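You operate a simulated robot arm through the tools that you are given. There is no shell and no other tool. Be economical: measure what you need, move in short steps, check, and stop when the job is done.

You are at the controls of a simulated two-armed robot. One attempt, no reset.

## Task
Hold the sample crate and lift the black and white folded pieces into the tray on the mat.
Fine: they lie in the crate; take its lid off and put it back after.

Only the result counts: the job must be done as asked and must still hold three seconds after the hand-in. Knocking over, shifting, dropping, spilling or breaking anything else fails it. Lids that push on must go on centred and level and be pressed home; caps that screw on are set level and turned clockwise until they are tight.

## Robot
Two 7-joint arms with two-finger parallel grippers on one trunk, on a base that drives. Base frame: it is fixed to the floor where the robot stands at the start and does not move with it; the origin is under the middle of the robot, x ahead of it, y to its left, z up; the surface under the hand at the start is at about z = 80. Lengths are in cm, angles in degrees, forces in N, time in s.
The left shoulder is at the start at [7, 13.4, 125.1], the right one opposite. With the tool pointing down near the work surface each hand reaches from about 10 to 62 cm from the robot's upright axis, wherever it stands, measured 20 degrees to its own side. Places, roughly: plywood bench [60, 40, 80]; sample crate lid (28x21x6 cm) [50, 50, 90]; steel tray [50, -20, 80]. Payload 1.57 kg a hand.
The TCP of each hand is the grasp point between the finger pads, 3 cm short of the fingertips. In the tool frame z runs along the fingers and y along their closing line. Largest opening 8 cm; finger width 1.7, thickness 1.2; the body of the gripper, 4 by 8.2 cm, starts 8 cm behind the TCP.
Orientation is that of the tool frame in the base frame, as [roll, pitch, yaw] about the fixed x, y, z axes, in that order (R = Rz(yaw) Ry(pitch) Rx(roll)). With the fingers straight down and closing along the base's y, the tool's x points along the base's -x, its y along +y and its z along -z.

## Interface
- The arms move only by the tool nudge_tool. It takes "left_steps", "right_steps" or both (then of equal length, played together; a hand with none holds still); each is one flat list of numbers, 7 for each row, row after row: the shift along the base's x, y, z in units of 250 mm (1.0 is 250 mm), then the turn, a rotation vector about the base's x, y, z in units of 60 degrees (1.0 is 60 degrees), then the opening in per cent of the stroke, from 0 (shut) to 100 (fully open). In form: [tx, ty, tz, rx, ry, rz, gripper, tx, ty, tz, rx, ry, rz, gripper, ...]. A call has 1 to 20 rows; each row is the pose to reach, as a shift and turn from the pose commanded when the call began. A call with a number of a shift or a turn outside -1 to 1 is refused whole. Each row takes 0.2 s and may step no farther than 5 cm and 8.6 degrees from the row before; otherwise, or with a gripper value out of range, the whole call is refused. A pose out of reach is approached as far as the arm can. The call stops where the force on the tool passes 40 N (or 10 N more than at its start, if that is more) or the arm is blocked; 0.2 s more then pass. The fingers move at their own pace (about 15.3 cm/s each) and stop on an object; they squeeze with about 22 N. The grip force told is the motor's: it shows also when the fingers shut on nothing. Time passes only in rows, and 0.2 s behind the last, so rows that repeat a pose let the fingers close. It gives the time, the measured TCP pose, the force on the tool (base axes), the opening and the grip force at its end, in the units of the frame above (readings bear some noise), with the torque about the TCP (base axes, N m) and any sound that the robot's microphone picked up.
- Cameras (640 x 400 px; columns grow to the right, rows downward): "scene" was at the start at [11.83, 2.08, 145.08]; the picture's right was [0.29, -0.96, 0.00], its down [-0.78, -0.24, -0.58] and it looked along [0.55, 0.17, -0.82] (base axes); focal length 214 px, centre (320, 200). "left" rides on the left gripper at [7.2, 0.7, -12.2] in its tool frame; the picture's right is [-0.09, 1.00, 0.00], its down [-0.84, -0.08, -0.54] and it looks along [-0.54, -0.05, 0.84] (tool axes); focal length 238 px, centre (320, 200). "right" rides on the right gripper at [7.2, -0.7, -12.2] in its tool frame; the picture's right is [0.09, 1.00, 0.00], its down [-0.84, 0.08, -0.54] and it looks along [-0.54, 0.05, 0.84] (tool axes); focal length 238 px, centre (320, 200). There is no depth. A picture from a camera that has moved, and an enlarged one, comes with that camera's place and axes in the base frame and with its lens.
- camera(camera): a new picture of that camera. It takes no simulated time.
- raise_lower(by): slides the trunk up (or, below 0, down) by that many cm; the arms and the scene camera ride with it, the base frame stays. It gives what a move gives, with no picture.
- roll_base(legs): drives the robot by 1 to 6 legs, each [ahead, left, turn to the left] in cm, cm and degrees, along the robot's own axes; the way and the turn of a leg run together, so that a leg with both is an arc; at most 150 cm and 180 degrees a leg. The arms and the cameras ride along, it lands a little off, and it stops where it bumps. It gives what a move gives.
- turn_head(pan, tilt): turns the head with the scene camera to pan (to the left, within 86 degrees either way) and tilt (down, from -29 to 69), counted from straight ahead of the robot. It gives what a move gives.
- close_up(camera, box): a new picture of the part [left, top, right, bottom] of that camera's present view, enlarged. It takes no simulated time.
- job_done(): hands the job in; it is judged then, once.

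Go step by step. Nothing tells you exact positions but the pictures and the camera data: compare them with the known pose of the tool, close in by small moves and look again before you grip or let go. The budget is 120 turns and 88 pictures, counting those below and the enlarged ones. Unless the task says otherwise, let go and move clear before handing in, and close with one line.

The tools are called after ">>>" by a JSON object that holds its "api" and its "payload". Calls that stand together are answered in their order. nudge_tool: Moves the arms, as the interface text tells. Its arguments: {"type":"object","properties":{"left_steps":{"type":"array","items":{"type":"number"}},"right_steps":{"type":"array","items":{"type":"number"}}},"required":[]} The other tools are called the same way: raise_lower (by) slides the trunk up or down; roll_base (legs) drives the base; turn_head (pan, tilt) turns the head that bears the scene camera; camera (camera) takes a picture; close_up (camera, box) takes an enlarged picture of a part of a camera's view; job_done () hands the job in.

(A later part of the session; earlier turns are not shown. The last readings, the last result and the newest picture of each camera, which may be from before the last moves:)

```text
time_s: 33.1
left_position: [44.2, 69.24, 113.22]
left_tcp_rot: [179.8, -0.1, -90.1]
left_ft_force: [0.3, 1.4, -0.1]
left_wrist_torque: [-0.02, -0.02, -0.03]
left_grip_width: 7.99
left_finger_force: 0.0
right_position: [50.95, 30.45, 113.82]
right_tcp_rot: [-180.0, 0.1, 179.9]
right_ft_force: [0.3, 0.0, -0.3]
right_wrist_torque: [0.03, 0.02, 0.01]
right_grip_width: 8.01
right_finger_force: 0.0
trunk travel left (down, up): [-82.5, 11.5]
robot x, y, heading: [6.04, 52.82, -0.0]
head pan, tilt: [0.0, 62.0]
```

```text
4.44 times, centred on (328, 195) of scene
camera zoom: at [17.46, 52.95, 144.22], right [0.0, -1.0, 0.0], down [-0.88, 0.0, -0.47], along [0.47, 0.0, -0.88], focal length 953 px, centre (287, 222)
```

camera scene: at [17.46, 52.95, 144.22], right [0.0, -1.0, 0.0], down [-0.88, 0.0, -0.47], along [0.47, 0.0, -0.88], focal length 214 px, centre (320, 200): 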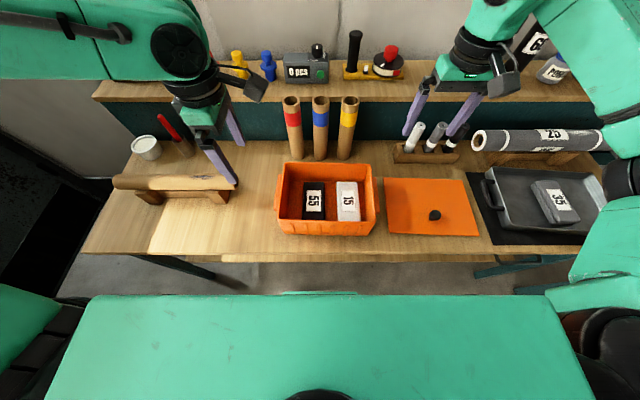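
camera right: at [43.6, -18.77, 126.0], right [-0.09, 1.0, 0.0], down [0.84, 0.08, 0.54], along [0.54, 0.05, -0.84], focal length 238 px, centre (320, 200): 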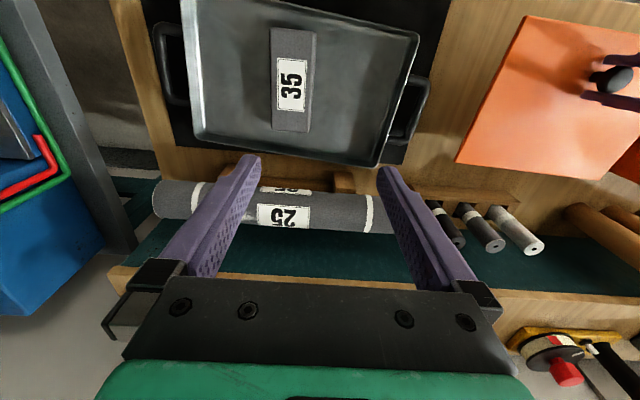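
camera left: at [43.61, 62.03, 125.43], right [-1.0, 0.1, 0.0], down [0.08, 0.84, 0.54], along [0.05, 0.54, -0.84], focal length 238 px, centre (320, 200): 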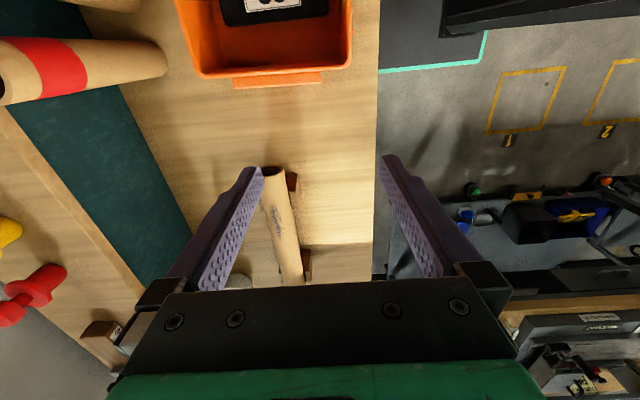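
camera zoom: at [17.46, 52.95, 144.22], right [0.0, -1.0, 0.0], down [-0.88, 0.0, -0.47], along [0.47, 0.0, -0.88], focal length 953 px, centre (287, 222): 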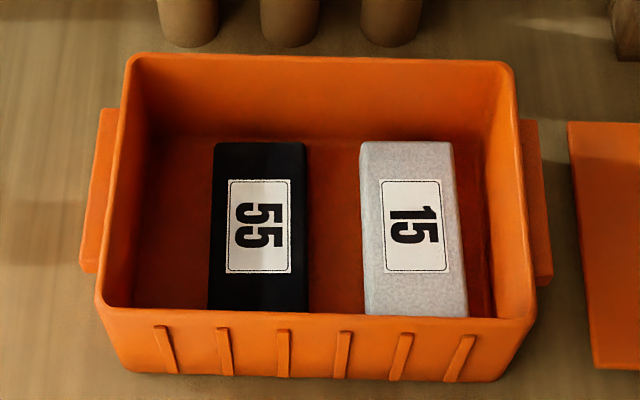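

Clear view from above: black piece centre ≈ (48.7, 54.8), white ≈ (48.7, 44), tops near z 85.5; crate side walls at y ≈ 38 and 64.5 with side lugs (x 44–56). I turn the left hand to close along y and bring it over the left lug to hold the crate.

>>> {"api": "nudge_tool", "payload": {"left_steps": [0, 0, 0, 0, 0, -0.14, 100, 0.05, -0.02, 0, 0, 0, -0.28, 100, 0.1, -0.04, 0, 0, 0, -0.42, 100, 0.15, -0.06, 0, 0, 0, -0.56, 100, 0.2, -0.08, 0, 0, 0, -0.7, 100, 0.25, -0.1, 0, 0, 0, -0.84, 100, 0.3, -0.12, 0, 0, 0, -0.98, 100]}}

>>> {"api": "nudge_tool", "payload": {"left_steps": [0.02, -0.01, 0, 0, 0, -0.14, 100, 0.04, -0.02, -0.05, 0, 0, -0.28, 100, 0.052, -0.036, -0.15, 0, 0, -0.42, 100, 0.052, -0.036, -0.25, 0, 0, -0.52, 100, 0.052, -0.036, -0.36, 0, 0, -0.52, 100, 0.052, -0.036, -0.36, 0, 0, -0.52, 100]}}

>>> {"api": "camera", "payload": {"camera": "left"}}

>>> {"api": "camera", "payload": {"camera": "scene"}}

```text
time_s: 34.7
left_position: [51.8, 66.2, 113.19]
left_tcp_rot: [179.6, -0.1, -149.1]
left_ft_force: [0.2, -1.2, 0.3]
left_wrist_torque: [0.02, 0.01, 0.03]
left_grip_width: 8.02
left_finger_force: 0.0
right_position: [51.02, 30.53, 113.91]
right_tcp_rot: [-180.0, 0.0, 180.0]
right_ft_force: [0.0, -0.2, -0.2]
right_wrist_torque: [0.0, -0.02, 0.0]
right_grip_width: 8.0
right_finger_force: 0.1
trunk travel left (down, up): [-82.5, 11.5]
robot x, y, heading: [5.93, 53.01, -0.1]
head pan, tilt: [0.0, 62.0]
```

```text
time_s: 36.1
left_position: [53.15, 65.29, 104.16]
left_tcp_rot: [179.8, 0.0, 179.7]
left_ft_force: [0.7, -0.3, 0.0]
left_wrist_torque: [0.0, -0.01, 0.01]
left_grip_width: 7.99
left_finger_force: 0.0
right_position: [50.86, 30.42, 113.89]
right_tcp_rot: [179.9, -0.1, 180.0]
right_ft_force: [0.8, -1.6, -0.2]
right_wrist_torque: [-0.01, -0.01, 0.0]
right_grip_width: 8.0
right_finger_force: 0.1
trunk travel left (down, up): [-82.5, 11.5]
robot x, y, heading: [6.15, 53.02, -0.1]
head pan, tilt: [0.0, 62.0]
```

```text
53 pictures are left
camera left: at [45.99, 65.95, 116.38], right [0.1, 1.0, 0.0], down [0.84, -0.08, 0.54], along [0.54, -0.05, -0.84], focal length 238 px, centre (320, 200)
```

left: 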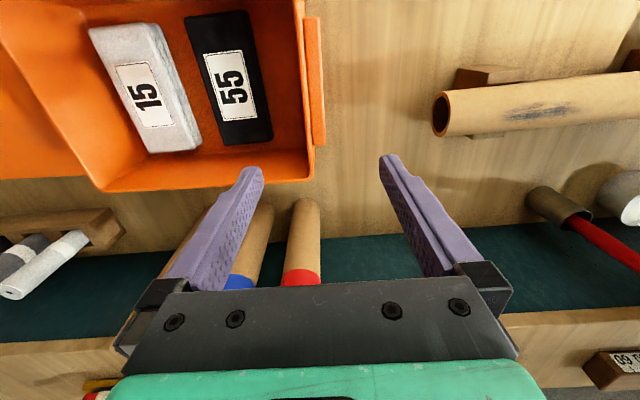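

```text
52 pictures are left
camera scene: at [17.44, 52.91, 144.22], right [0.0, -1.0, 0.0], down [-0.88, 0.0, -0.47], along [0.47, 0.0, -0.88], focal length 214 px, centre (320, 200)
```

scene: 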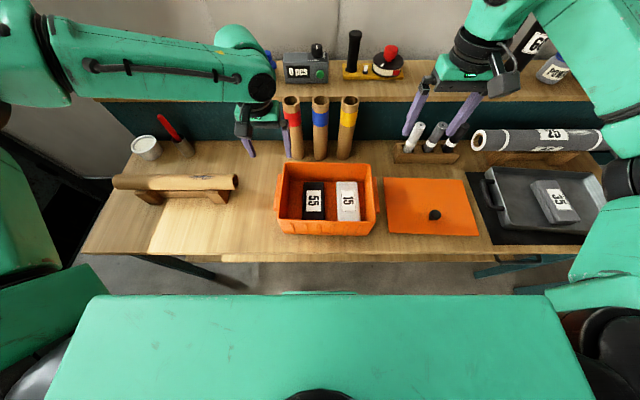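

The lug/wall spans y ≈ 63.5–65.8. I lower the left hand there, slightly nearer, and check before closing.

>>> {"api": "nudge_tool", "payload": {"left_steps": [-0.026, -0.024, -0.15, 0, 0, 0, 100, -0.026, -0.024, -0.3, 0, 0, 0, 100, -0.026, -0.024, -0.42, 0, 0, 0, 100, -0.026, -0.024, -0.5, 0, 0, 0, 100, -0.026, -0.024, -0.545, 0, 0, 0, 100, -0.026, -0.024, -0.545, 0, 0, 0, 100]}}

>>> {"api": "camera", "payload": {"camera": "left"}}

>>> {"api": "close_up", "payload": {"camera": "scene", "box": [220, 90, 400, 245]}}

```text
time_s: 37.5
left_position: [50.04, 67.06, 93.22]
left_tcp_rot: [179.8, -0.1, 179.8]
left_ft_force: [-0.3, 0.8, -0.2]
left_wrist_torque: [0.02, -0.01, 0.0]
left_grip_width: 7.99
left_finger_force: 0.1
left hand out of reach, approached as far as the arm can: row 2, 3, 4, 5, 6
right_position: [51.01, 30.44, 113.87]
right_tcp_rot: [-179.9, -0.1, 179.8]
right_ft_force: [-0.3, 0.2, -0.1]
right_wrist_torque: [-0.02, -0.03, 0.03]
right_grip_width: 8.03
right_finger_force: 0.0
trunk travel left (down, up): [-82.5, 11.5]
robot x, y, heading: [6.4, 53.02, -0.2]
head pan, tilt: [0.0, 62.0]
```

```text
51 pictures are left
camera left: at [42.85, 67.87, 105.48], right [0.1, 1.0, 0.0], down [0.84, -0.08, 0.54], along [0.54, -0.05, -0.84], focal length 238 px, centre (320, 200)
```

left: 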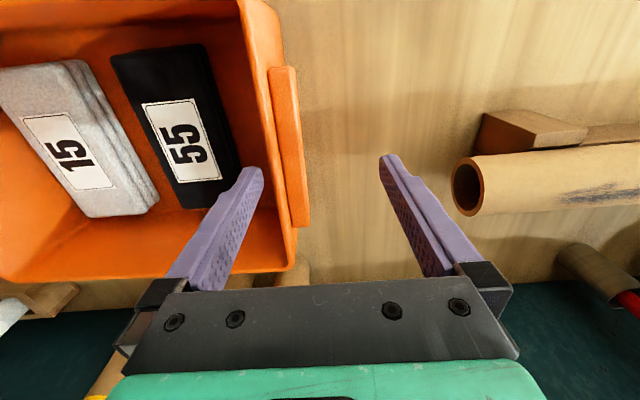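

```text
2.58 times, centred on (310, 168) of scene
camera zoom: at [17.43, 52.93, 144.22], right [0.0, -1.0, 0.0], down [-0.88, 0.0, -0.47], along [0.47, 0.0, -0.88], focal length 554 px, centre (346, 284)
```

zoom: 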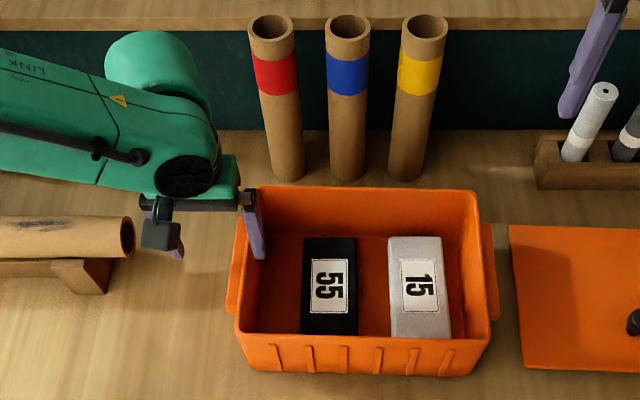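

The left arm is out of reach there in this stance (it stopped at z 93, y 67). I raise the hand, lift the trunk, and test whether a higher shoulder helps.

>>> {"api": "nudge_tool", "payload": {"left_steps": [0, 0, 0.15, 0, 0, 0, 100, 0, 0, 0.3, 0, 0, 0, 100]}}

>>> {"api": "raise_lower", "payload": {"by": 9}}

>>> {"api": "nudge_tool", "payload": {"left_steps": [0.05, -0.04, -0.1, 0, 0, 0, 100, 0.1, -0.094, -0.2, 0, 0, 0, 100, 0.1, -0.094, -0.3, 0, 0, 0, 100, 0.1, -0.094, -0.4, 0, 0, 0, 100, 0.1, -0.094, -0.5, 0, 0, 0, 100, 0.1, -0.094, -0.6, 0, 0, 0, 100, 0.1, -0.094, -0.65, 0, 0, 0, 100, 0.1, -0.094, -0.65, 0, 0, 0, 100]}}

```text
time_s: 38.1
left_position: [49.85, 67.13, 100.78]
left_tcp_rot: [179.7, 0.0, 179.7]
left_ft_force: [0.1, 0.2, -0.2]
left_wrist_torque: [-0.05, 0.02, -0.03]
left_grip_width: 7.98
left_finger_force: 0.1
right_position: [50.89, 30.44, 113.82]
right_tcp_rot: [-179.9, 0.1, 179.9]
right_ft_force: [0.0, 0.0, -0.6]
right_wrist_torque: [0.03, -0.02, 0.03]
right_grip_width: 8.01
right_finger_force: 0.1
trunk travel left (down, up): [-82.5, 11.5]
robot x, y, heading: [6.29, 52.85, -0.1]
head pan, tilt: [0.0, 62.0]
```

```text
time_s: 39.4
left_position: [49.89, 67.25, 109.8]
left_tcp_rot: [179.6, 0.0, 179.7]
left_ft_force: [0.5, -0.3, 0.0]
left_wrist_torque: [0.01, -0.01, 0.02]
left_grip_width: 8.01
left_finger_force: 0.1
right_position: [50.96, 30.28, 122.83]
right_tcp_rot: [180.0, 0.0, 179.9]
right_ft_force: [-0.9, 0.4, -0.9]
right_wrist_torque: [-0.01, 0.04, 0.02]
right_grip_width: 7.98
right_finger_force: 0.0
trunk travel left (down, up): [-91.5, 2.5]
robot x, y, heading: [6.13, 52.88, -0.2]
head pan, tilt: [0.0, 62.0]
```

```text
time_s: 41.2
left_position: [48.63, 69.0, 99.72]
left_tcp_rot: [179.8, 0.0, 179.8]
left_ft_force: [0.1, 0.5, -0.7]
left_wrist_torque: [0.0, -0.02, 0.0]
left_grip_width: 7.98
left_finger_force: 0.1
left hand out of reach, approached as far as the arm can: row 2, 3, 4, 5, 6, 7, 8
right_position: [51.08, 30.36, 122.84]
right_tcp_rot: [-180.0, 0.0, 179.8]
right_ft_force: [0.1, -0.5, -0.3]
right_wrist_torque: [0.0, 0.0, 0.0]
right_grip_width: 8.0
right_finger_force: 0.0
trunk travel left (down, up): [-91.5, 2.5]
robot x, y, heading: [6.3, 52.72, 0.0]
head pan, tilt: [0.0, 62.0]
```

A higher shoulder made it worse, so a lower one should help. I raise both hands first, then lower the trunk to 20 cm below the start.

>>> {"api": "nudge_tool", "payload": {"left_steps": [0, 0, 0.15, 0, 0, 0, 100, 0, 0, 0.3, 0, 0, 0, 100, 0, 0, 0.45, 0, 0, 0, 100, 0, 0, 0.6, 0, 0, 0, 100], "right_steps": [0, 0, 0.1, 0, 0, 0, 100, 0, 0, 0.2, 0, 0, 0, 100, 0, 0, 0.3, 0, 0, 0, 100, 0, 0, 0.3, 0, 0, 0, 100]}}

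>>> {"api": "raise_lower", "payload": {"by": -15}}

>>> {"api": "nudge_tool", "payload": {"left_steps": [0, 0, 0.15, 0, 0, 0, 100, 0, 0, 0.3, 0, 0, 0, 100, 0, 0, 0.4, 0, 0, 0, 100], "right_steps": [0, 0, 0.15, 0, 0, 0, 100, 0, 0, 0.3, 0, 0, 0, 100, 0, 0, 0.4, 0, 0, 0, 100]}}

>>> {"api": "raise_lower", "payload": {"by": -14}}

>>> {"api": "camera", "payload": {"camera": "scene"}}

```text
time_s: 42.2
left_position: [49.0, 68.76, 114.37]
left_tcp_rot: [179.7, -0.2, 179.7]
left_ft_force: [-0.2, 0.7, 0.3]
left_wrist_torque: [-0.01, -0.01, 0.01]
left_grip_width: 7.97
left_finger_force: 0.1
right_position: [50.84, 30.23, 130.11]
right_tcp_rot: [180.0, 0.1, 179.9]
right_ft_force: [-0.2, 0.7, 0.4]
right_wrist_torque: [0.05, 0.01, 0.03]
right_grip_width: 8.01
right_finger_force: 0.1
trunk travel left (down, up): [-91.5, 2.5]
robot x, y, heading: [5.99, 53.04, -0.1]
head pan, tilt: [0.0, 62.0]
```

```text
time_s: 43.9
left_position: [49.06, 68.87, 99.22]
left_tcp_rot: [179.7, -0.1, 179.9]
left_ft_force: [-0.3, -0.2, -0.4]
left_wrist_torque: [0.03, -0.02, -0.01]
left_grip_width: 8.02
left_finger_force: 0.1
right_position: [51.01, 30.34, 115.31]
right_tcp_rot: [180.0, 0.0, 179.9]
right_ft_force: [0.1, -0.5, 0.3]
right_wrist_torque: [0.04, 0.01, 0.02]
right_grip_width: 8.01
right_finger_force: 0.1
trunk travel left (down, up): [-76.5, 17.5]
robot x, y, heading: [5.92, 52.71, -0.1]
head pan, tilt: [0.0, 62.0]
```

```text
time_s: 44.7
left_position: [48.86, 68.75, 109.22]
left_tcp_rot: [179.8, 0.1, 179.7]
left_ft_force: [-0.1, -0.3, 0.8]
left_wrist_torque: [-0.02, 0.01, 0.0]
left_grip_width: 7.99
left_finger_force: 0.1
right_position: [50.98, 30.37, 125.43]
right_tcp_rot: [-179.9, 0.1, 180.0]
right_ft_force: [0.6, -0.1, -0.7]
right_wrist_torque: [0.02, -0.04, 0.04]
right_grip_width: 8.02
right_finger_force: 0.1
trunk travel left (down, up): [-76.5, 17.5]
robot x, y, heading: [6.03, 52.98, -0.2]
head pan, tilt: [0.0, 62.0]
```

```text
time_s: 46.4
left_position: [48.83, 68.58, 95.12]
left_tcp_rot: [179.7, -0.1, 179.9]
left_ft_force: [-0.5, 0.4, -0.4]
left_wrist_torque: [-0.02, -0.02, -0.04]
left_grip_width: 7.99
left_finger_force: 0.0
right_position: [51.04, 30.27, 111.31]
right_tcp_rot: [-179.9, 0.0, 180.0]
right_ft_force: [0.7, 1.4, 0.0]
right_wrist_torque: [-0.01, 0.0, 0.02]
right_grip_width: 8.0
right_finger_force: 0.0
trunk travel left (down, up): [-62.5, 31.5]
robot x, y, heading: [6.29, 52.87, 0.0]
head pan, tilt: [0.0, 62.0]
```

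```text
49 pictures are left
camera scene: at [17.44, 52.93, 124.22], right [0.0, -1.0, 0.0], down [-0.88, 0.0, -0.47], along [0.47, 0.0, -0.88], focal length 214 px, centre (320, 200)
```

scene: 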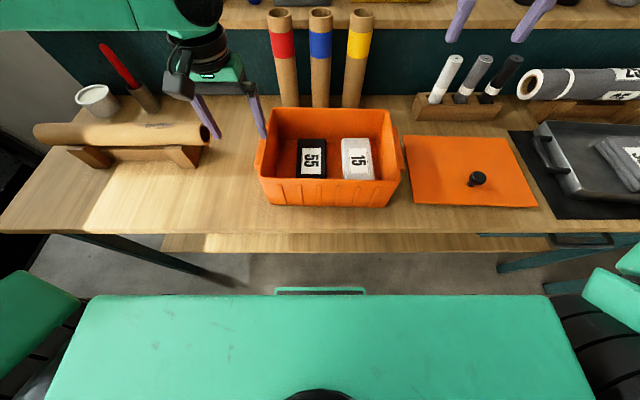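

Now the shoulders are 20 cm lower. I go up a little, over the lug, then down to z ≈ 90.5.

>>> {"api": "nudge_tool", "payload": {"left_steps": [0, 0, 0.12, 0, 0, 0, 100, 0.07, -0.08, 0.16, 0, 0, 0, 100, 0.13, -0.158, 0.16, 0, 0, 0, 100, 0.13, -0.158, 0.06, 0, 0, 0, 100, 0.13, -0.158, -0.06, 0, 0, 0, 100, 0.13, -0.158, -0.14, 0, 0, 0, 100, 0.13, -0.158, -0.18, 0, 0, 0, 100, 0.13, -0.158, -0.18, 0, 0, 0, 100]}}

>>> {"api": "camera", "payload": {"camera": "left"}}

>>> {"api": "close_up", "payload": {"camera": "scene", "box": [210, 70, 420, 220]}}

```text
time_s: 48.2
left_position: [52.02, 64.66, 90.6]
left_tcp_rot: [179.8, 0.0, 179.8]
left_ft_force: [0.2, -1.0, 0.1]
left_wrist_torque: [0.03, 0.02, 0.0]
left_grip_width: 8.0
left_finger_force: 0.1
right_position: [51.06, 30.3, 111.27]
right_tcp_rot: [179.9, -0.1, -179.9]
right_ft_force: [0.2, -0.2, 0.1]
right_wrist_torque: [0.0, -0.01, -0.01]
right_grip_width: 8.01
right_finger_force: 0.0
trunk travel left (down, up): [-62.5, 31.5]
robot x, y, heading: [6.23, 52.72, -0.3]
head pan, tilt: [0.0, 62.0]
```

```text
48 pictures are left
camera left: at [44.86, 65.32, 102.71], right [0.1, 1.0, 0.0], down [0.84, -0.08, 0.54], along [0.54, -0.05, -0.84], focal length 238 px, centre (320, 200)
```

left: 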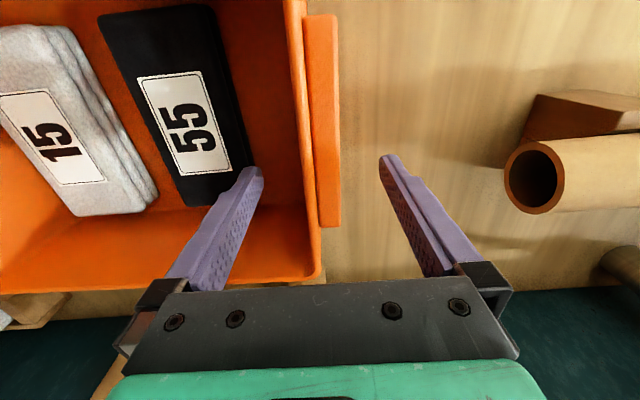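

```text
2.67 times, centred on (315, 145) of scene
camera zoom: at [17.47, 52.92, 124.22], right [0.0, -1.0, 0.0], down [-0.88, 0.0, -0.47], along [0.47, 0.0, -0.88], focal length 572 px, centre (333, 347)
```

zoom: 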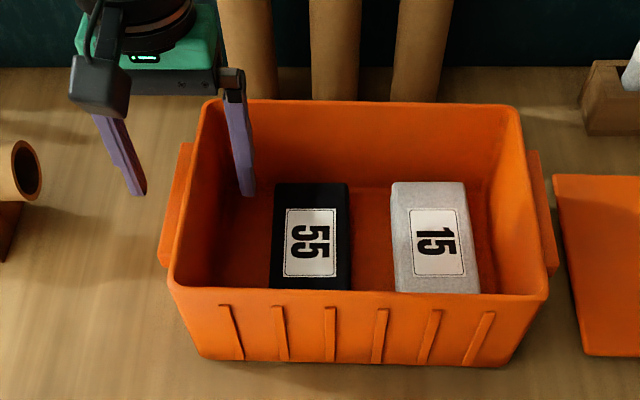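

The left hand reaches and straddles the wall and lug. I close part way first, then fully.

>>> {"api": "nudge_tool", "payload": {"left_steps": [0, 0, 0, 0, 0, 0, 60, 0, 0, 0, 0, 0, 0, 38, 0, 0, 0, 0, 0, 0, 38]}}

>>> {"api": "close_up", "payload": {"camera": "left", "box": [200, 60, 440, 290]}}

```text
time_s: 49.0
left_position: [51.96, 64.66, 90.57]
left_tcp_rot: [179.8, 0.0, 179.9]
left_ft_force: [-0.6, -0.8, 0.4]
left_wrist_torque: [0.01, 0.01, -0.02]
left_grip_width: 3.05
left_finger_force: 0.1
right_position: [51.08, 30.35, 111.29]
right_tcp_rot: [-180.0, 0.0, 179.8]
right_ft_force: [-0.1, -0.5, -0.1]
right_wrist_torque: [-0.02, -0.01, 0.01]
right_grip_width: 7.99
right_finger_force: 0.2
trunk travel left (down, up): [-62.5, 31.5]
robot x, y, heading: [6.27, 52.95, -0.0]
head pan, tilt: [0.0, 62.0]
```

```text
1.74 times, centred on (320, 175) of left
camera zoom: at [44.86, 65.32, 102.74], right [0.1, 1.0, 0.0], down [0.84, -0.08, 0.54], along [0.54, -0.05, -0.84], focal length 414 px, centre (320, 244)
```

zoom: 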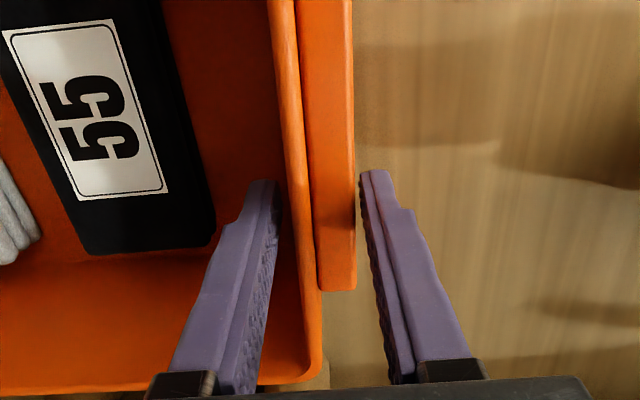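

>>> {"api": "nudge_tool", "payload": {"left_steps": [0, 0.008, 0, 0, 0, 0, 36, 0, 0.008, 0, 0, 0, 0, 32, 0, 0.008, 0, 0, 0, 0, 0, 0, 0.008, 0, 0, 0, 0, 0, 0, 0.008, 0, 0, 0, 0, 0]}}

>>> {"api": "close_up", "payload": {"camera": "left", "box": [200, 60, 440, 290]}}

```text
time_s: 50.2
left_position: [52.0, 64.86, 90.63]
left_tcp_rot: [179.7, 0.0, 179.7]
left_ft_force: [-1.1, -0.4, -0.4]
left_wrist_torque: [-0.01, -0.11, -0.48]
left_grip_width: 2.24
left_finger_force: 21.6
right_position: [51.0, 30.26, 111.27]
right_tcp_rot: [-180.0, -0.1, 179.9]
right_ft_force: [-0.3, 0.1, -0.4]
right_wrist_torque: [-0.01, -0.06, 0.01]
right_grip_width: 8.0
right_finger_force: 0.0
trunk travel left (down, up): [-62.5, 31.5]
robot x, y, heading: [5.74, 52.96, -0.1]
head pan, tilt: [0.0, 62.0]
```

```text
1.74 times, centred on (320, 175) of left
camera zoom: at [44.88, 65.52, 102.76], right [0.1, 1.0, 0.0], down [0.84, -0.08, 0.54], along [0.54, -0.05, -0.84], focal length 414 px, centre (320, 244)
```

zoom: 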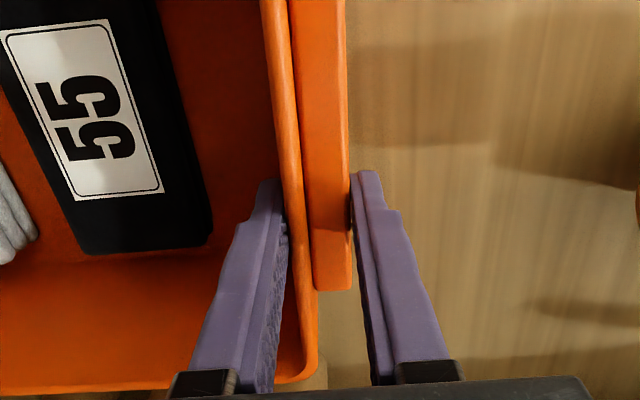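

The crate is held firmly without shifting. Now the right hand goes above the white piece, and I look from its camera.

>>> {"api": "nudge_tool", "payload": {"right_steps": [-0.02, 0.12, 0, 0, 0, 0, 100, -0.05, 0.26, 0, 0, 0, 0, 100, -0.08, 0.4, -0.05, 0, 0, 0, 100, -0.092, 0.52, -0.15, 0, 0, 0, 100, -0.092, 0.544, -0.3, 0, 0, 0, 100, -0.092, 0.544, -0.4, 0, 0, 0, 100, -0.092, 0.544, -0.4, 0, 0, 0, 100]}}

>>> {"api": "camera", "payload": {"camera": "right"}}

>>> {"api": "close_up", "payload": {"camera": "scene", "box": [210, 70, 420, 220]}}

```text
time_s: 51.8
left_position: [52.02, 64.95, 90.53]
left_tcp_rot: [179.8, 0.0, 179.8]
left_ft_force: [-0.9, 1.8, 0.5]
left_wrist_torque: [0.11, 0.26, -0.39]
left_grip_width: 2.22
left_finger_force: 21.5
right_position: [48.76, 44.03, 101.39]
right_tcp_rot: [-180.0, 0.1, 179.9]
right_ft_force: [-0.7, -0.5, 0.2]
right_wrist_torque: [0.02, 0.01, 0.0]
right_grip_width: 8.0
right_finger_force: 0.1
trunk travel left (down, up): [-62.5, 31.5]
robot x, y, heading: [5.74, 52.84, -0.2]
head pan, tilt: [0.0, 62.0]
```

```text
44 pictures are left
camera right: at [41.37, 43.35, 113.49], right [-0.09, 1.0, 0.0], down [0.84, 0.08, 0.54], along [0.54, 0.05, -0.84], focal length 238 px, centre (320, 200)
```

right: 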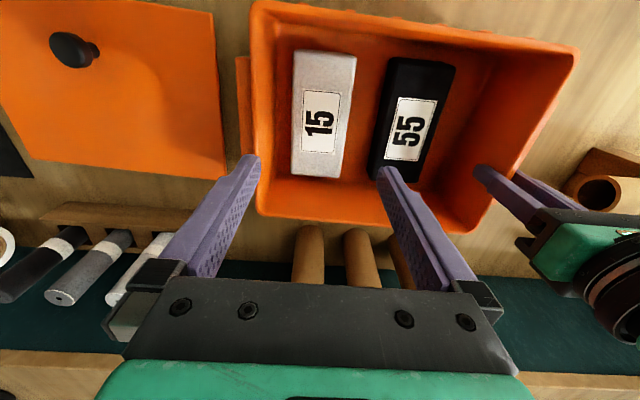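

```text
2.67 times, centred on (315, 145) of scene
camera zoom: at [17.46, 52.97, 124.22], right [0.0, -1.0, 0.0], down [-0.88, 0.0, -0.47], along [0.47, 0.0, -0.88], focal length 572 px, centre (333, 347)
```

zoom: 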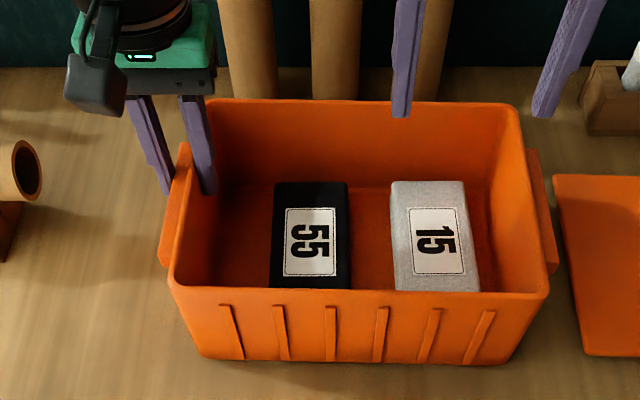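

White piece is centred at (48.7, 44.2), aligned with the fingers. I lower the right hand around it with care.

>>> {"api": "nudge_tool", "payload": {"right_steps": [0, 0.01, -0.15, 0, 0, 0, 100, 0, 0.01, -0.28, 0, 0, 0, 100, 0, 0.01, -0.38, 0, 0, 0, 100, 0, 0.01, -0.46, 0, 0, 0, 100, 0, 0.01, -0.54, 0, 0, 0, 100, 0, 0.01, -0.54, 0, 0, 0, 100]}}

>>> {"api": "camera", "payload": {"camera": "right"}}

>>> {"api": "close_up", "payload": {"camera": "scene", "box": [210, 70, 420, 220]}}

```text
time_s: 53.2
left_position: [51.97, 64.96, 90.71]
left_tcp_rot: [179.9, 0.0, 179.9]
left_ft_force: [-0.6, 1.8, 0.0]
left_wrist_torque: [0.07, 0.04, -0.32]
left_grip_width: 2.21
left_finger_force: 21.5
right_position: [48.63, 44.22, 87.82]
right_tcp_rot: [-180.0, 0.1, -180.0]
right_ft_force: [-0.2, -0.3, -0.3]
right_wrist_torque: [-0.01, 0.0, 0.01]
right_grip_width: 8.01
right_finger_force: 0.0
trunk travel left (down, up): [-62.5, 31.5]
robot x, y, heading: [6.2, 52.8, -0.2]
head pan, tilt: [0.0, 62.0]
```

```text
42 pictures are left
camera right: at [41.33, 43.65, 100.05], right [-0.09, 1.0, 0.0], down [0.84, 0.08, 0.54], along [0.54, 0.05, -0.84], focal length 238 px, centre (320, 200)
```

right: 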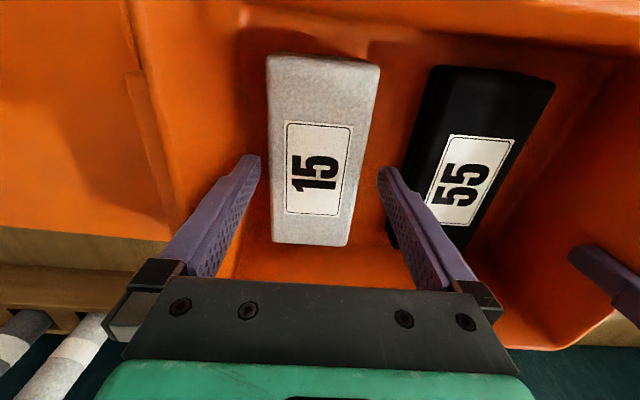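

```text
2.67 times, centred on (315, 145) of scene
camera zoom: at [17.45, 52.97, 124.22], right [0.0, -1.0, 0.0], down [-0.88, 0.0, -0.47], along [0.47, 0.0, -0.88], focal length 572 px, centre (333, 347)
```

zoom: 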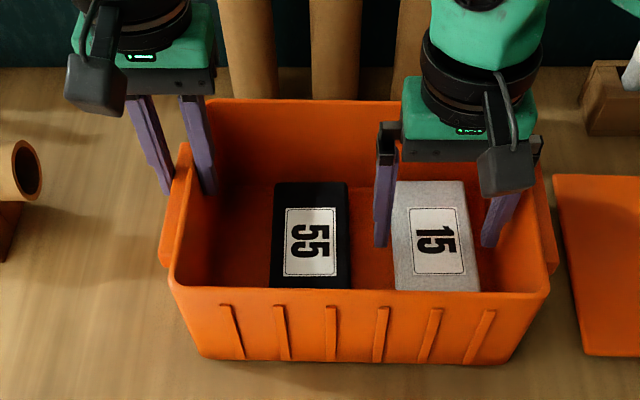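

The fingers straddle the white piece with gaps both sides. I lower the last 2.5 cm and close.

>>> {"api": "nudge_tool", "payload": {"right_steps": [0, 0, -0.04, 0, 0, 0, 100, 0, 0, -0.08, 0, 0, 0, 100, 0, 0, -0.1, 0, 0, 0, 100, 0, 0, -0.1, 0, 0, 0, 60, 0, 0, -0.1, 0, 0, 0, 0, 0, 0, -0.1, 0, 0, 0, 0, 0, 0, -0.1, 0, 0, 0, 0]}}

>>> {"api": "camera", "payload": {"camera": "right"}}

```text
time_s: 54.8
left_position: [52.06, 64.91, 90.63]
left_tcp_rot: [179.8, -0.1, 179.8]
left_ft_force: [0.9, 0.3, -0.4]
left_wrist_torque: [0.03, -0.01, -0.37]
left_grip_width: 2.19
left_finger_force: 22.1
right_position: [48.71, 44.22, 85.31]
right_tcp_rot: [179.9, 0.1, 180.0]
right_ft_force: [-1.3, -0.7, 2.6]
right_wrist_torque: [-0.16, 0.09, 0.02]
right_grip_width: 6.96
right_finger_force: 22.2
trunk travel left (down, up): [-62.5, 31.5]
robot x, y, heading: [5.9, 52.92, -0.1]
head pan, tilt: [0.0, 62.0]
```

```text
40 pictures are left
camera right: at [41.4, 43.63, 97.45], right [-0.09, 1.0, 0.0], down [0.84, 0.08, 0.54], along [0.54, 0.05, -0.84], focal length 238 px, centre (320, 200)
```

right: 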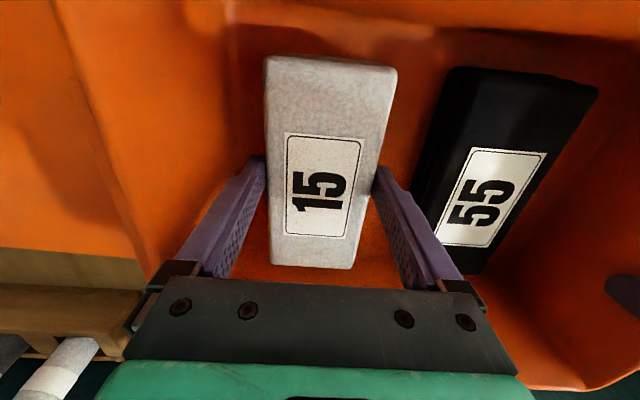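

Gripped (7.0 cm wide). I lift straight up and check.

>>> {"api": "nudge_tool", "payload": {"right_steps": [0, 0, 0.04, 0, 0, 0, 0, 0, 0, 0.1, 0, 0, 0, 0, 0, 0, 0.2, 0, 0, 0, 0, 0, 0, 0.3, 0, 0, 0, 0, 0, 0, 0.4, 0, 0, 0, 0, 0, 0, 0.52, 0, 0, 0, 0, 0, 0, 0.64, 0, 0, 0, 0, 0, 0, 0.76, 0, 0, 0, 0, 0, 0, 0.88, 0, 0, 0, 0]}}

>>> {"api": "camera", "payload": {"camera": "right"}}

>>> {"api": "camera", "payload": {"camera": "scene"}}

```text
time_s: 56.8
left_position: [51.95, 64.86, 90.61]
left_tcp_rot: [179.8, 0.0, 179.8]
left_ft_force: [-2.3, 1.0, 0.4]
left_wrist_torque: [-0.08, -0.06, -0.3]
left_grip_width: 2.16
left_finger_force: 22.1
right_position: [48.56, 44.39, 107.55]
right_tcp_rot: [180.0, -0.1, 179.9]
right_ft_force: [0.2, 0.9, -1.6]
right_wrist_torque: [-0.01, 0.01, -0.01]
right_grip_width: 6.96
right_finger_force: 21.8
trunk travel left (down, up): [-62.5, 31.5]
robot x, y, heading: [6.13, 53.39, -0.0]
head pan, tilt: [0.0, 62.0]
```

```text
39 pictures are left
camera right: at [41.28, 43.66, 119.63], right [-0.09, 1.0, 0.0], down [0.84, 0.08, 0.54], along [0.54, 0.05, -0.84], focal length 238 px, centre (320, 200)
```

right: 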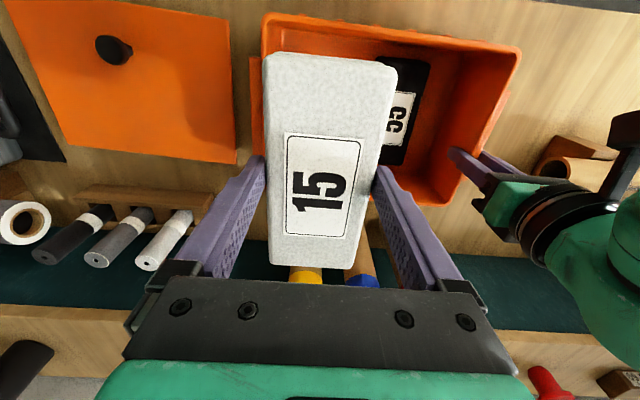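

```text
38 pictures are left
camera scene: at [17.42, 52.97, 124.22], right [0.0, -1.0, 0.0], down [-0.88, 0.0, -0.47], along [0.47, 0.0, -0.88], focal length 214 px, centre (320, 200)
```

scene: 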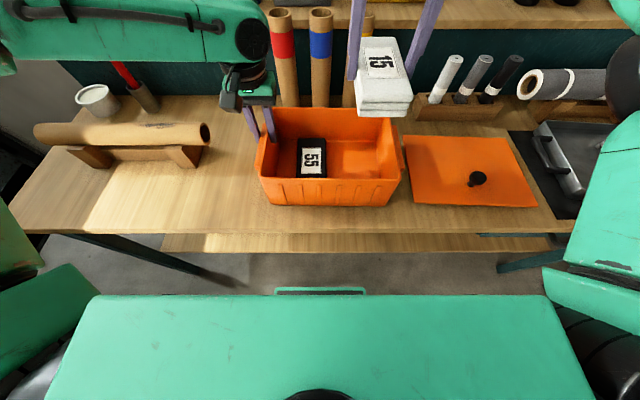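

The white piece is held securely. I release the crate with the left hand and raise it clear.

>>> {"api": "nudge_tool", "payload": {"left_steps": [0, 0, 0, 0, 0, 0, 40, 0, 0, 0, 0, 0, 0, 60, 0, 0, 0, 0, 0, 0, 60, 0, 0, 0.1, 0, 0, 0, 60, 0, 0, 0.25, 0, 0, 0, 60, 0, 0, 0.4, 0, 0, 0, 60, 0, 0, 0.55, 0, 0, 0, 60, 0, 0, 0.7, 0, 0, 0, 60, 0, 0, 0.85, 0, 0, 0, 60]}}

>>> {"api": "roll_base", "payload": {"legs": [[0, -42, 0]]}}

>>> {"api": "turn_head", "payload": {"pan": -35, "tilt": 50}}

>>> {"api": "camera", "payload": {"camera": "scene"}}

```text
time_s: 58.8
left_position: [50.36, 66.22, 111.13]
left_tcp_rot: [179.8, 0.2, 179.8]
left_ft_force: [0.3, -0.6, 0.7]
left_wrist_torque: [-0.01, 0.02, -0.05]
left_grip_width: 4.8
left_finger_force: 0.1
left hand out of reach, approached as far as the arm can: row 8, 9
right_position: [48.57, 44.17, 107.5]
right_tcp_rot: [-180.0, 0.1, 179.9]
right_ft_force: [-0.2, 0.1, -0.9]
right_wrist_torque: [-0.01, -0.05, 0.02]
right_grip_width: 6.94
right_finger_force: 21.8
trunk travel left (down, up): [-62.5, 31.5]
robot x, y, heading: [5.79, 53.18, 0.1]
head pan, tilt: [0.0, 62.0]
```

```text
time_s: 61.4
left_position: [50.49, 24.24, 110.89]
left_tcp_rot: [179.8, 0.2, -180.0]
left_ft_force: [0.3, 0.2, 0.3]
left_wrist_torque: [0.01, 0.03, -0.03]
left_grip_width: 4.77
left_finger_force: 0.0
right_position: [48.63, 2.21, 107.32]
right_tcp_rot: [-179.9, 0.0, -179.9]
right_ft_force: [0.1, -0.5, -1.3]
right_wrist_torque: [0.0, 0.05, -0.02]
right_grip_width: 6.93
right_finger_force: 22.3
trunk travel left (down, up): [-62.5, 31.5]
robot x, y, heading: [5.94, 11.03, -0.3]
head pan, tilt: [0.0, 62.0]
```

```text
time_s: 62.4
left_position: [50.47, 24.23, 111.0]
left_tcp_rot: [179.9, 0.1, -179.9]
left_ft_force: [-0.5, 0.3, 0.4]
left_wrist_torque: [-0.03, 0.01, 0.02]
left_grip_width: 4.76
left_finger_force: 0.0
right_position: [48.51, 2.17, 107.37]
right_tcp_rot: [-179.9, 0.0, -179.9]
right_ft_force: [0.3, 0.5, -1.2]
right_wrist_torque: [0.0, 0.02, -0.01]
right_grip_width: 6.96
right_finger_force: 21.9
trunk travel left (down, up): [-62.5, 31.5]
robot x, y, heading: [5.98, 10.35, -0.2]
head pan, tilt: [-35.0, 50.0]
```

```text
37 pictures are left
camera scene: at [17.31, 6.41, 125.7], right [-0.57, -0.82, 0.0], down [-0.63, 0.44, -0.64], along [0.53, -0.37, -0.77], focal length 214 px, centre (320, 200)
```

scene: 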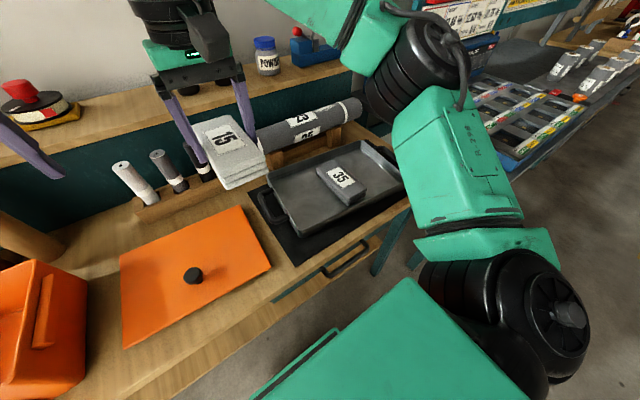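

I zoom in on the tray to choose the set-down spots.

>>> {"api": "close_up", "payload": {"camera": "scene", "box": [235, 120, 415, 275]}}

```text
2.58 times, centred on (325, 198) of scene
camera zoom: at [17.31, 6.41, 125.7], right [-0.57, -0.82, 0.0], down [-0.63, 0.44, -0.64], along [0.53, -0.37, -0.77], focal length 554 px, centre (307, 206)
```

zoom: 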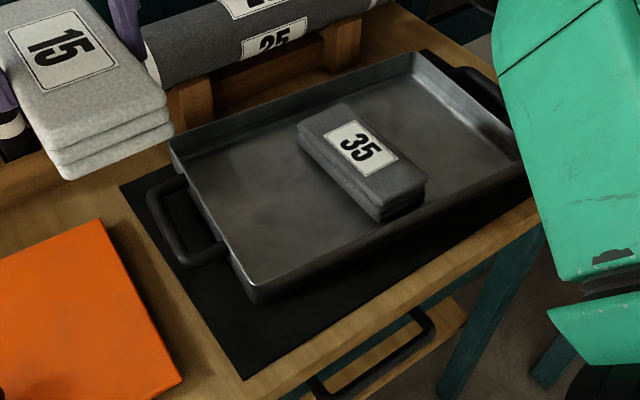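

Tray floor spans roughly y −6.5 to −36.5 with the grey 35 at y −19 to −25. The white goes at y ≈ −12.6, x ≈ 50. I drive right and look from the hand.

>>> {"api": "roll_base", "payload": {"legs": [[0, -14.2, 0]]}}

>>> {"api": "camera", "payload": {"camera": "right"}}

>>> {"api": "camera", "payload": {"camera": "scene"}}

```text
time_s: 63.8
left_position: [50.58, 10.12, 110.89]
left_tcp_rot: [179.9, 0.1, 180.0]
left_ft_force: [-0.6, 1.1, 0.1]
left_wrist_torque: [0.02, -0.01, -0.02]
left_grip_width: 4.78
left_finger_force: 0.2
right_position: [48.62, -11.79, 107.34]
right_tcp_rot: [179.9, 0.0, -179.9]
right_ft_force: [-0.4, -0.1, -2.4]
right_wrist_torque: [0.03, 0.01, -0.01]
right_grip_width: 6.98
right_finger_force: 22.0
trunk travel left (down, up): [-62.5, 31.5]
robot x, y, heading: [5.91, -3.19, 0.1]
head pan, tilt: [-35.0, 50.0]
```

```text
35 pictures are left
camera right: at [41.32, -12.44, 119.58], right [-0.09, 1.0, 0.0], down [0.84, 0.08, 0.54], along [0.54, 0.05, -0.84], focal length 238 px, centre (320, 200)
```

right: 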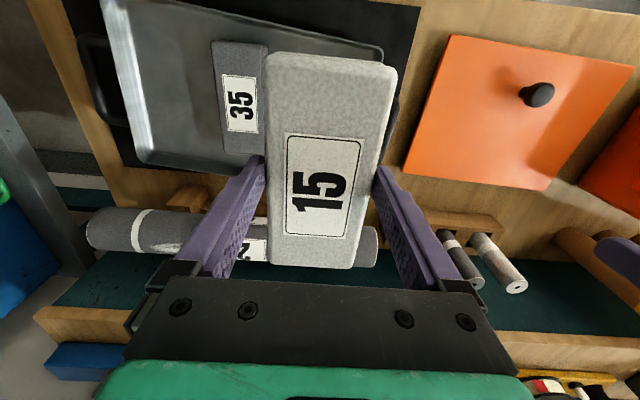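

```text
34 pictures are left
camera scene: at [17.31, -7.63, 125.71], right [-0.57, -0.82, 0.0], down [-0.63, 0.44, -0.64], along [0.53, -0.37, -0.77], focal length 214 px, centre (320, 200)
```

scene: 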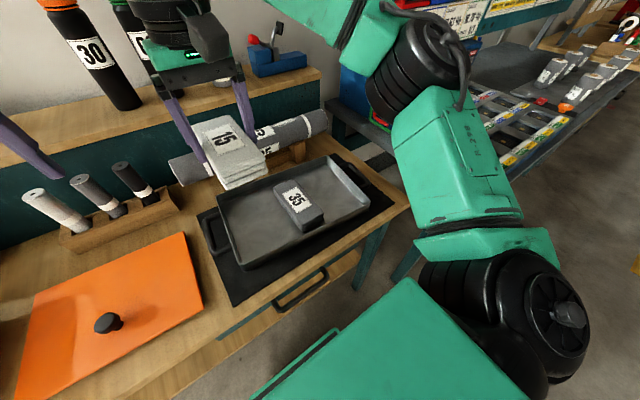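

Positions confirmed. I descend toward the tray to z ≈ 88 first.

>>> {"api": "nudge_tool", "payload": {"right_steps": [0.03, -0.016, -0.1, 0, 0, 0, 0, 0.056, -0.032, -0.25, 0, 0, 0, 0, 0.056, -0.032, -0.4, 0, 0, 0, 0, 0.056, -0.032, -0.55, 0, 0, 0, 0, 0.056, -0.032, -0.68, 0, 0, 0, 0, 0.056, -0.032, -0.77, 0, 0, 0, 0, 0.056, -0.032, -0.77, 0, 0, 0, 0]}}

>>> {"api": "close_up", "payload": {"camera": "scene", "box": [140, 100, 400, 300]}}

>>> {"api": "camera", "payload": {"camera": "right"}}

```text
time_s: 65.3
left_position: [50.46, 10.08, 110.89]
left_tcp_rot: [179.9, 0.1, -180.0]
left_ft_force: [-0.3, 0.4, -0.3]
left_wrist_torque: [0.01, 0.0, 0.05]
left_grip_width: 4.78
left_finger_force: 0.0
right_position: [50.22, -12.56, 88.23]
right_tcp_rot: [180.0, -0.1, -179.9]
right_ft_force: [-0.5, -0.4, -2.1]
right_wrist_torque: [0.0, 0.01, 0.02]
right_grip_width: 6.96
right_finger_force: 21.9
trunk travel left (down, up): [-62.5, 31.5]
robot x, y, heading: [6.25, -3.25, 0.1]
head pan, tilt: [-35.0, 50.0]
```

```text
2.00 times, centred on (270, 200) of scene
camera zoom: at [17.3, -7.75, 125.7], right [-0.57, -0.82, 0.0], down [-0.63, 0.44, -0.64], along [0.53, -0.37, -0.77], focal length 429 px, centre (420, 200)
```

zoom: 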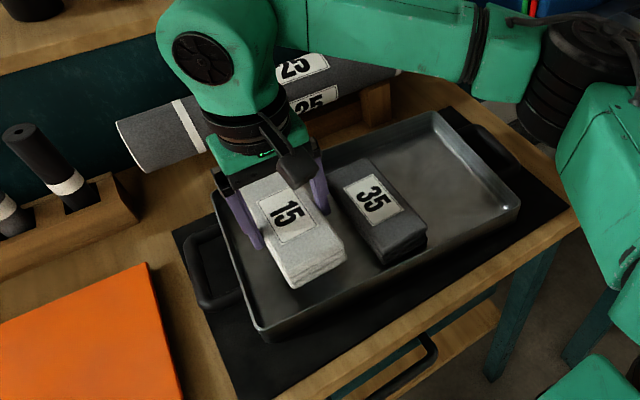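

```text
32 pictures are left
camera right: at [42.83, -13.21, 100.44], right [-0.09, 1.0, 0.0], down [0.84, 0.08, 0.54], along [0.54, 0.05, -0.84], focal length 238 px, centre (320, 200)
```

right: 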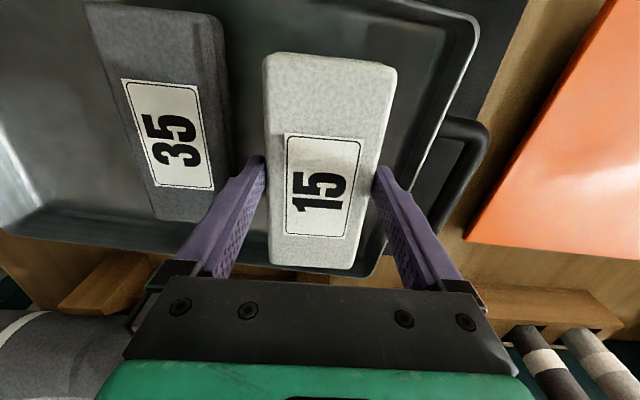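

The far end is near the tray's far wall, so I pull back 1.5 cm, then lower slowly until contact.

>>> {"api": "nudge_tool", "payload": {"right_steps": [-0.06, -0.012, -0.04, 0, 0, 0, 0, -0.06, -0.012, -0.07, 0, 0, 0, 0, -0.06, -0.012, -0.09, 0, 0, 0, 0, -0.06, -0.012, -0.105, 0, 0, 0, 0, -0.06, -0.012, -0.105, 0, 0, 0, 0]}}

>>> {"api": "close_up", "payload": {"camera": "scene", "box": [200, 150, 340, 260]}}

```text
time_s: 66.5
left_position: [50.54, 9.99, 111.02]
left_tcp_rot: [179.9, 0.0, 179.9]
left_ft_force: [-0.2, 0.1, 0.5]
left_wrist_torque: [0.02, 0.01, 0.0]
left_grip_width: 4.81
left_finger_force: 0.2
right_position: [48.63, -13.0, 85.68]
right_tcp_rot: [179.9, 0.0, -179.7]
right_ft_force: [0.2, 0.0, -1.6]
right_wrist_torque: [-0.01, -0.01, -0.01]
right_grip_width: 6.95
right_finger_force: 22.1
trunk travel left (down, up): [-62.5, 31.5]
robot x, y, heading: [6.57, -3.11, -0.1]
head pan, tilt: [-35.0, 50.0]
```

```text
3.64 times, centred on (270, 205) of scene
camera zoom: at [17.32, -7.75, 125.7], right [-0.57, -0.82, 0.0], down [-0.63, 0.44, -0.64], along [0.53, -0.37, -0.77], focal length 780 px, centre (502, 182)
```

zoom: 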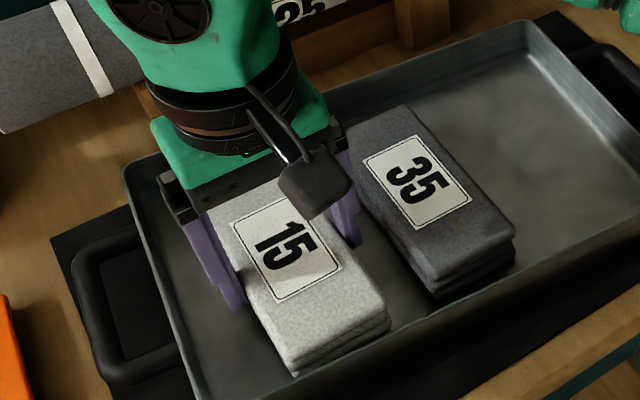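

>>> {"api": "nudge_tool", "payload": {"right_steps": [0, 0.004, -0.01, 0, 0, 0, 0, 0, 0.004, -0.02, 0, 0, 0, 0, 0, 0.004, -0.03, 0, 0, 0, 0, 0, 0.004, -0.03, 0, 0, 0, 0]}}

```text
time_s: 67.5
left_position: [50.21, 9.99, 111.03]
left_tcp_rot: [179.8, 0.3, 179.9]
left_ft_force: [0.4, 0.0, -0.3]
left_wrist_torque: [-0.01, -0.02, 0.02]
left_grip_width: 4.85
left_finger_force: 0.1
right_position: [48.47, -12.76, 85.08]
right_tcp_rot: [179.8, 0.4, -179.9]
right_ft_force: [8.1, -2.6, 31.0]
right_wrist_torque: [-0.16, -0.18, 0.02]
right_grip_width: 6.95
right_finger_force: 22.3
trunk travel left (down, up): [-62.5, 31.5]
robot x, y, heading: [6.06, -2.96, 0.3]
head pan, tilt: [-35.0, 50.0]
```

Contact made with the tray floor. I ease up 2 mm, open a little and lift away.

>>> {"api": "nudge_tool", "payload": {"right_steps": [0, 0, 0.012, 0, 0, 0, 0, 0, 0, 0.012, 0, 0, 0, 96, 0, 0, 0.012, 0, 0, 0, 96, 0, 0, 0.05, 0, 0, 0, 96, 0, 0, 0.12, 0, 0, 0, 96, 0, 0, 0.25, 0, 0, 0, 96, 0, 0, 0.4, 0, 0, 0, 96, 0, 0, 0.55, 0, 0, 0, 96, 0, 0, 0.7, 0, 0, 0, 96, 0, 0, 0.85, 0, 0, 0, 96]}}

>>> {"api": "camera", "payload": {"camera": "right"}}

>>> {"api": "camera", "payload": {"camera": "scene"}}

```text
time_s: 69.8
left_position: [50.44, 9.97, 111.0]
left_tcp_rot: [179.8, 0.1, -180.0]
left_ft_force: [0.5, -0.2, -0.2]
left_wrist_torque: [0.02, -0.06, -0.02]
left_grip_width: 4.82
left_finger_force: 0.0
right_position: [48.31, -13.17, 106.25]
right_tcp_rot: [179.9, 0.0, -179.8]
right_ft_force: [0.2, 0.6, 0.2]
right_wrist_torque: [-0.03, 0.0, -0.02]
right_grip_width: 7.66
right_finger_force: 0.1
trunk travel left (down, up): [-62.5, 31.5]
robot x, y, heading: [6.07, -2.66, 0.1]
head pan, tilt: [-35.0, 50.0]
```

```text
30 pictures are left
camera right: at [41.02, -13.7, 118.45], right [-0.1, 1.0, 0.0], down [0.84, 0.08, 0.54], along [0.54, 0.05, -0.84], focal length 238 px, centre (320, 200)
```

right: 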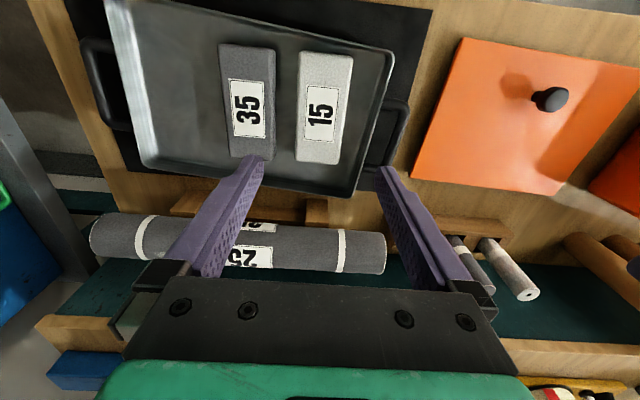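

```text
29 pictures are left
camera scene: at [17.19, -7.7, 125.71], right [-0.57, -0.82, 0.0], down [-0.63, 0.44, -0.64], along [0.53, -0.37, -0.77], focal length 214 px, centre (320, 200)
```

scene: 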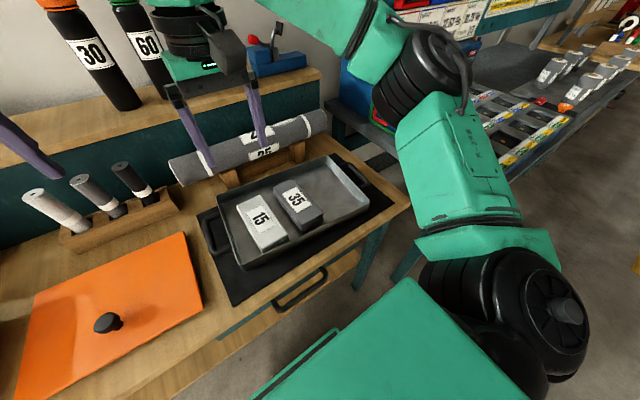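

White piece lies flat in the tray. I drive back to the crate for the black one.

>>> {"api": "roll_base", "payload": {"legs": [[0, 56.2, 0]]}}

>>> {"api": "turn_head", "payload": {"pan": 0, "tilt": 62}}

>>> {"api": "camera", "payload": {"camera": "scene"}}

```text
time_s: 73.0
left_position: [50.58, 66.34, 110.93]
left_tcp_rot: [179.9, 0.1, 179.9]
left_ft_force: [-0.9, -0.7, -0.1]
left_wrist_torque: [0.02, 0.0, -0.01]
left_grip_width: 4.81
left_finger_force: 0.0
right_position: [48.38, 43.21, 106.15]
right_tcp_rot: [-180.0, 0.0, -180.0]
right_ft_force: [-0.1, 0.0, 0.3]
right_wrist_torque: [-0.01, 0.0, -0.01]
right_grip_width: 7.68
right_finger_force: 0.1
trunk travel left (down, up): [-62.5, 31.5]
robot x, y, heading: [6.2, 52.99, -0.2]
head pan, tilt: [-35.0, 50.0]
```

```text
time_s: 74.0
left_position: [50.47, 66.46, 110.94]
left_tcp_rot: [179.8, 0.0, 179.8]
left_ft_force: [-0.6, -0.4, -1.0]
left_wrist_torque: [0.0, -0.01, -0.03]
left_grip_width: 4.79
left_finger_force: 0.0
right_position: [48.45, 43.13, 106.19]
right_tcp_rot: [-180.0, -0.1, -180.0]
right_ft_force: [0.1, -0.2, 0.6]
right_wrist_torque: [0.0, -0.04, -0.03]
right_grip_width: 7.65
right_finger_force: 0.1
trunk travel left (down, up): [-62.5, 31.5]
robot x, y, heading: [6.24, 53.22, -0.1]
head pan, tilt: [0.0, 62.0]
```

```text
28 pictures are left
camera scene: at [17.46, 53.07, 124.22], right [0.0, -1.0, 0.0], down [-0.88, 0.0, -0.47], along [0.47, 0.0, -0.88], focal length 214 px, centre (320, 200)
```

scene: 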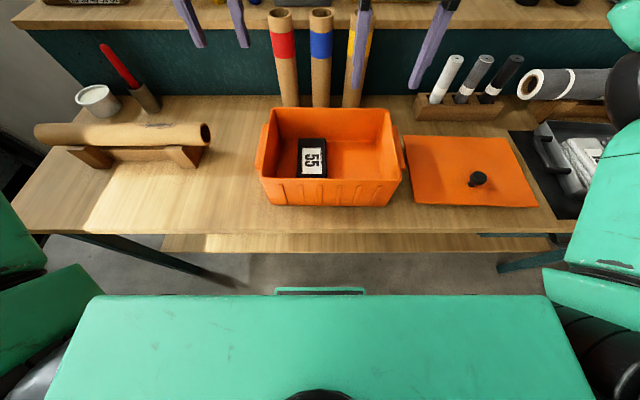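

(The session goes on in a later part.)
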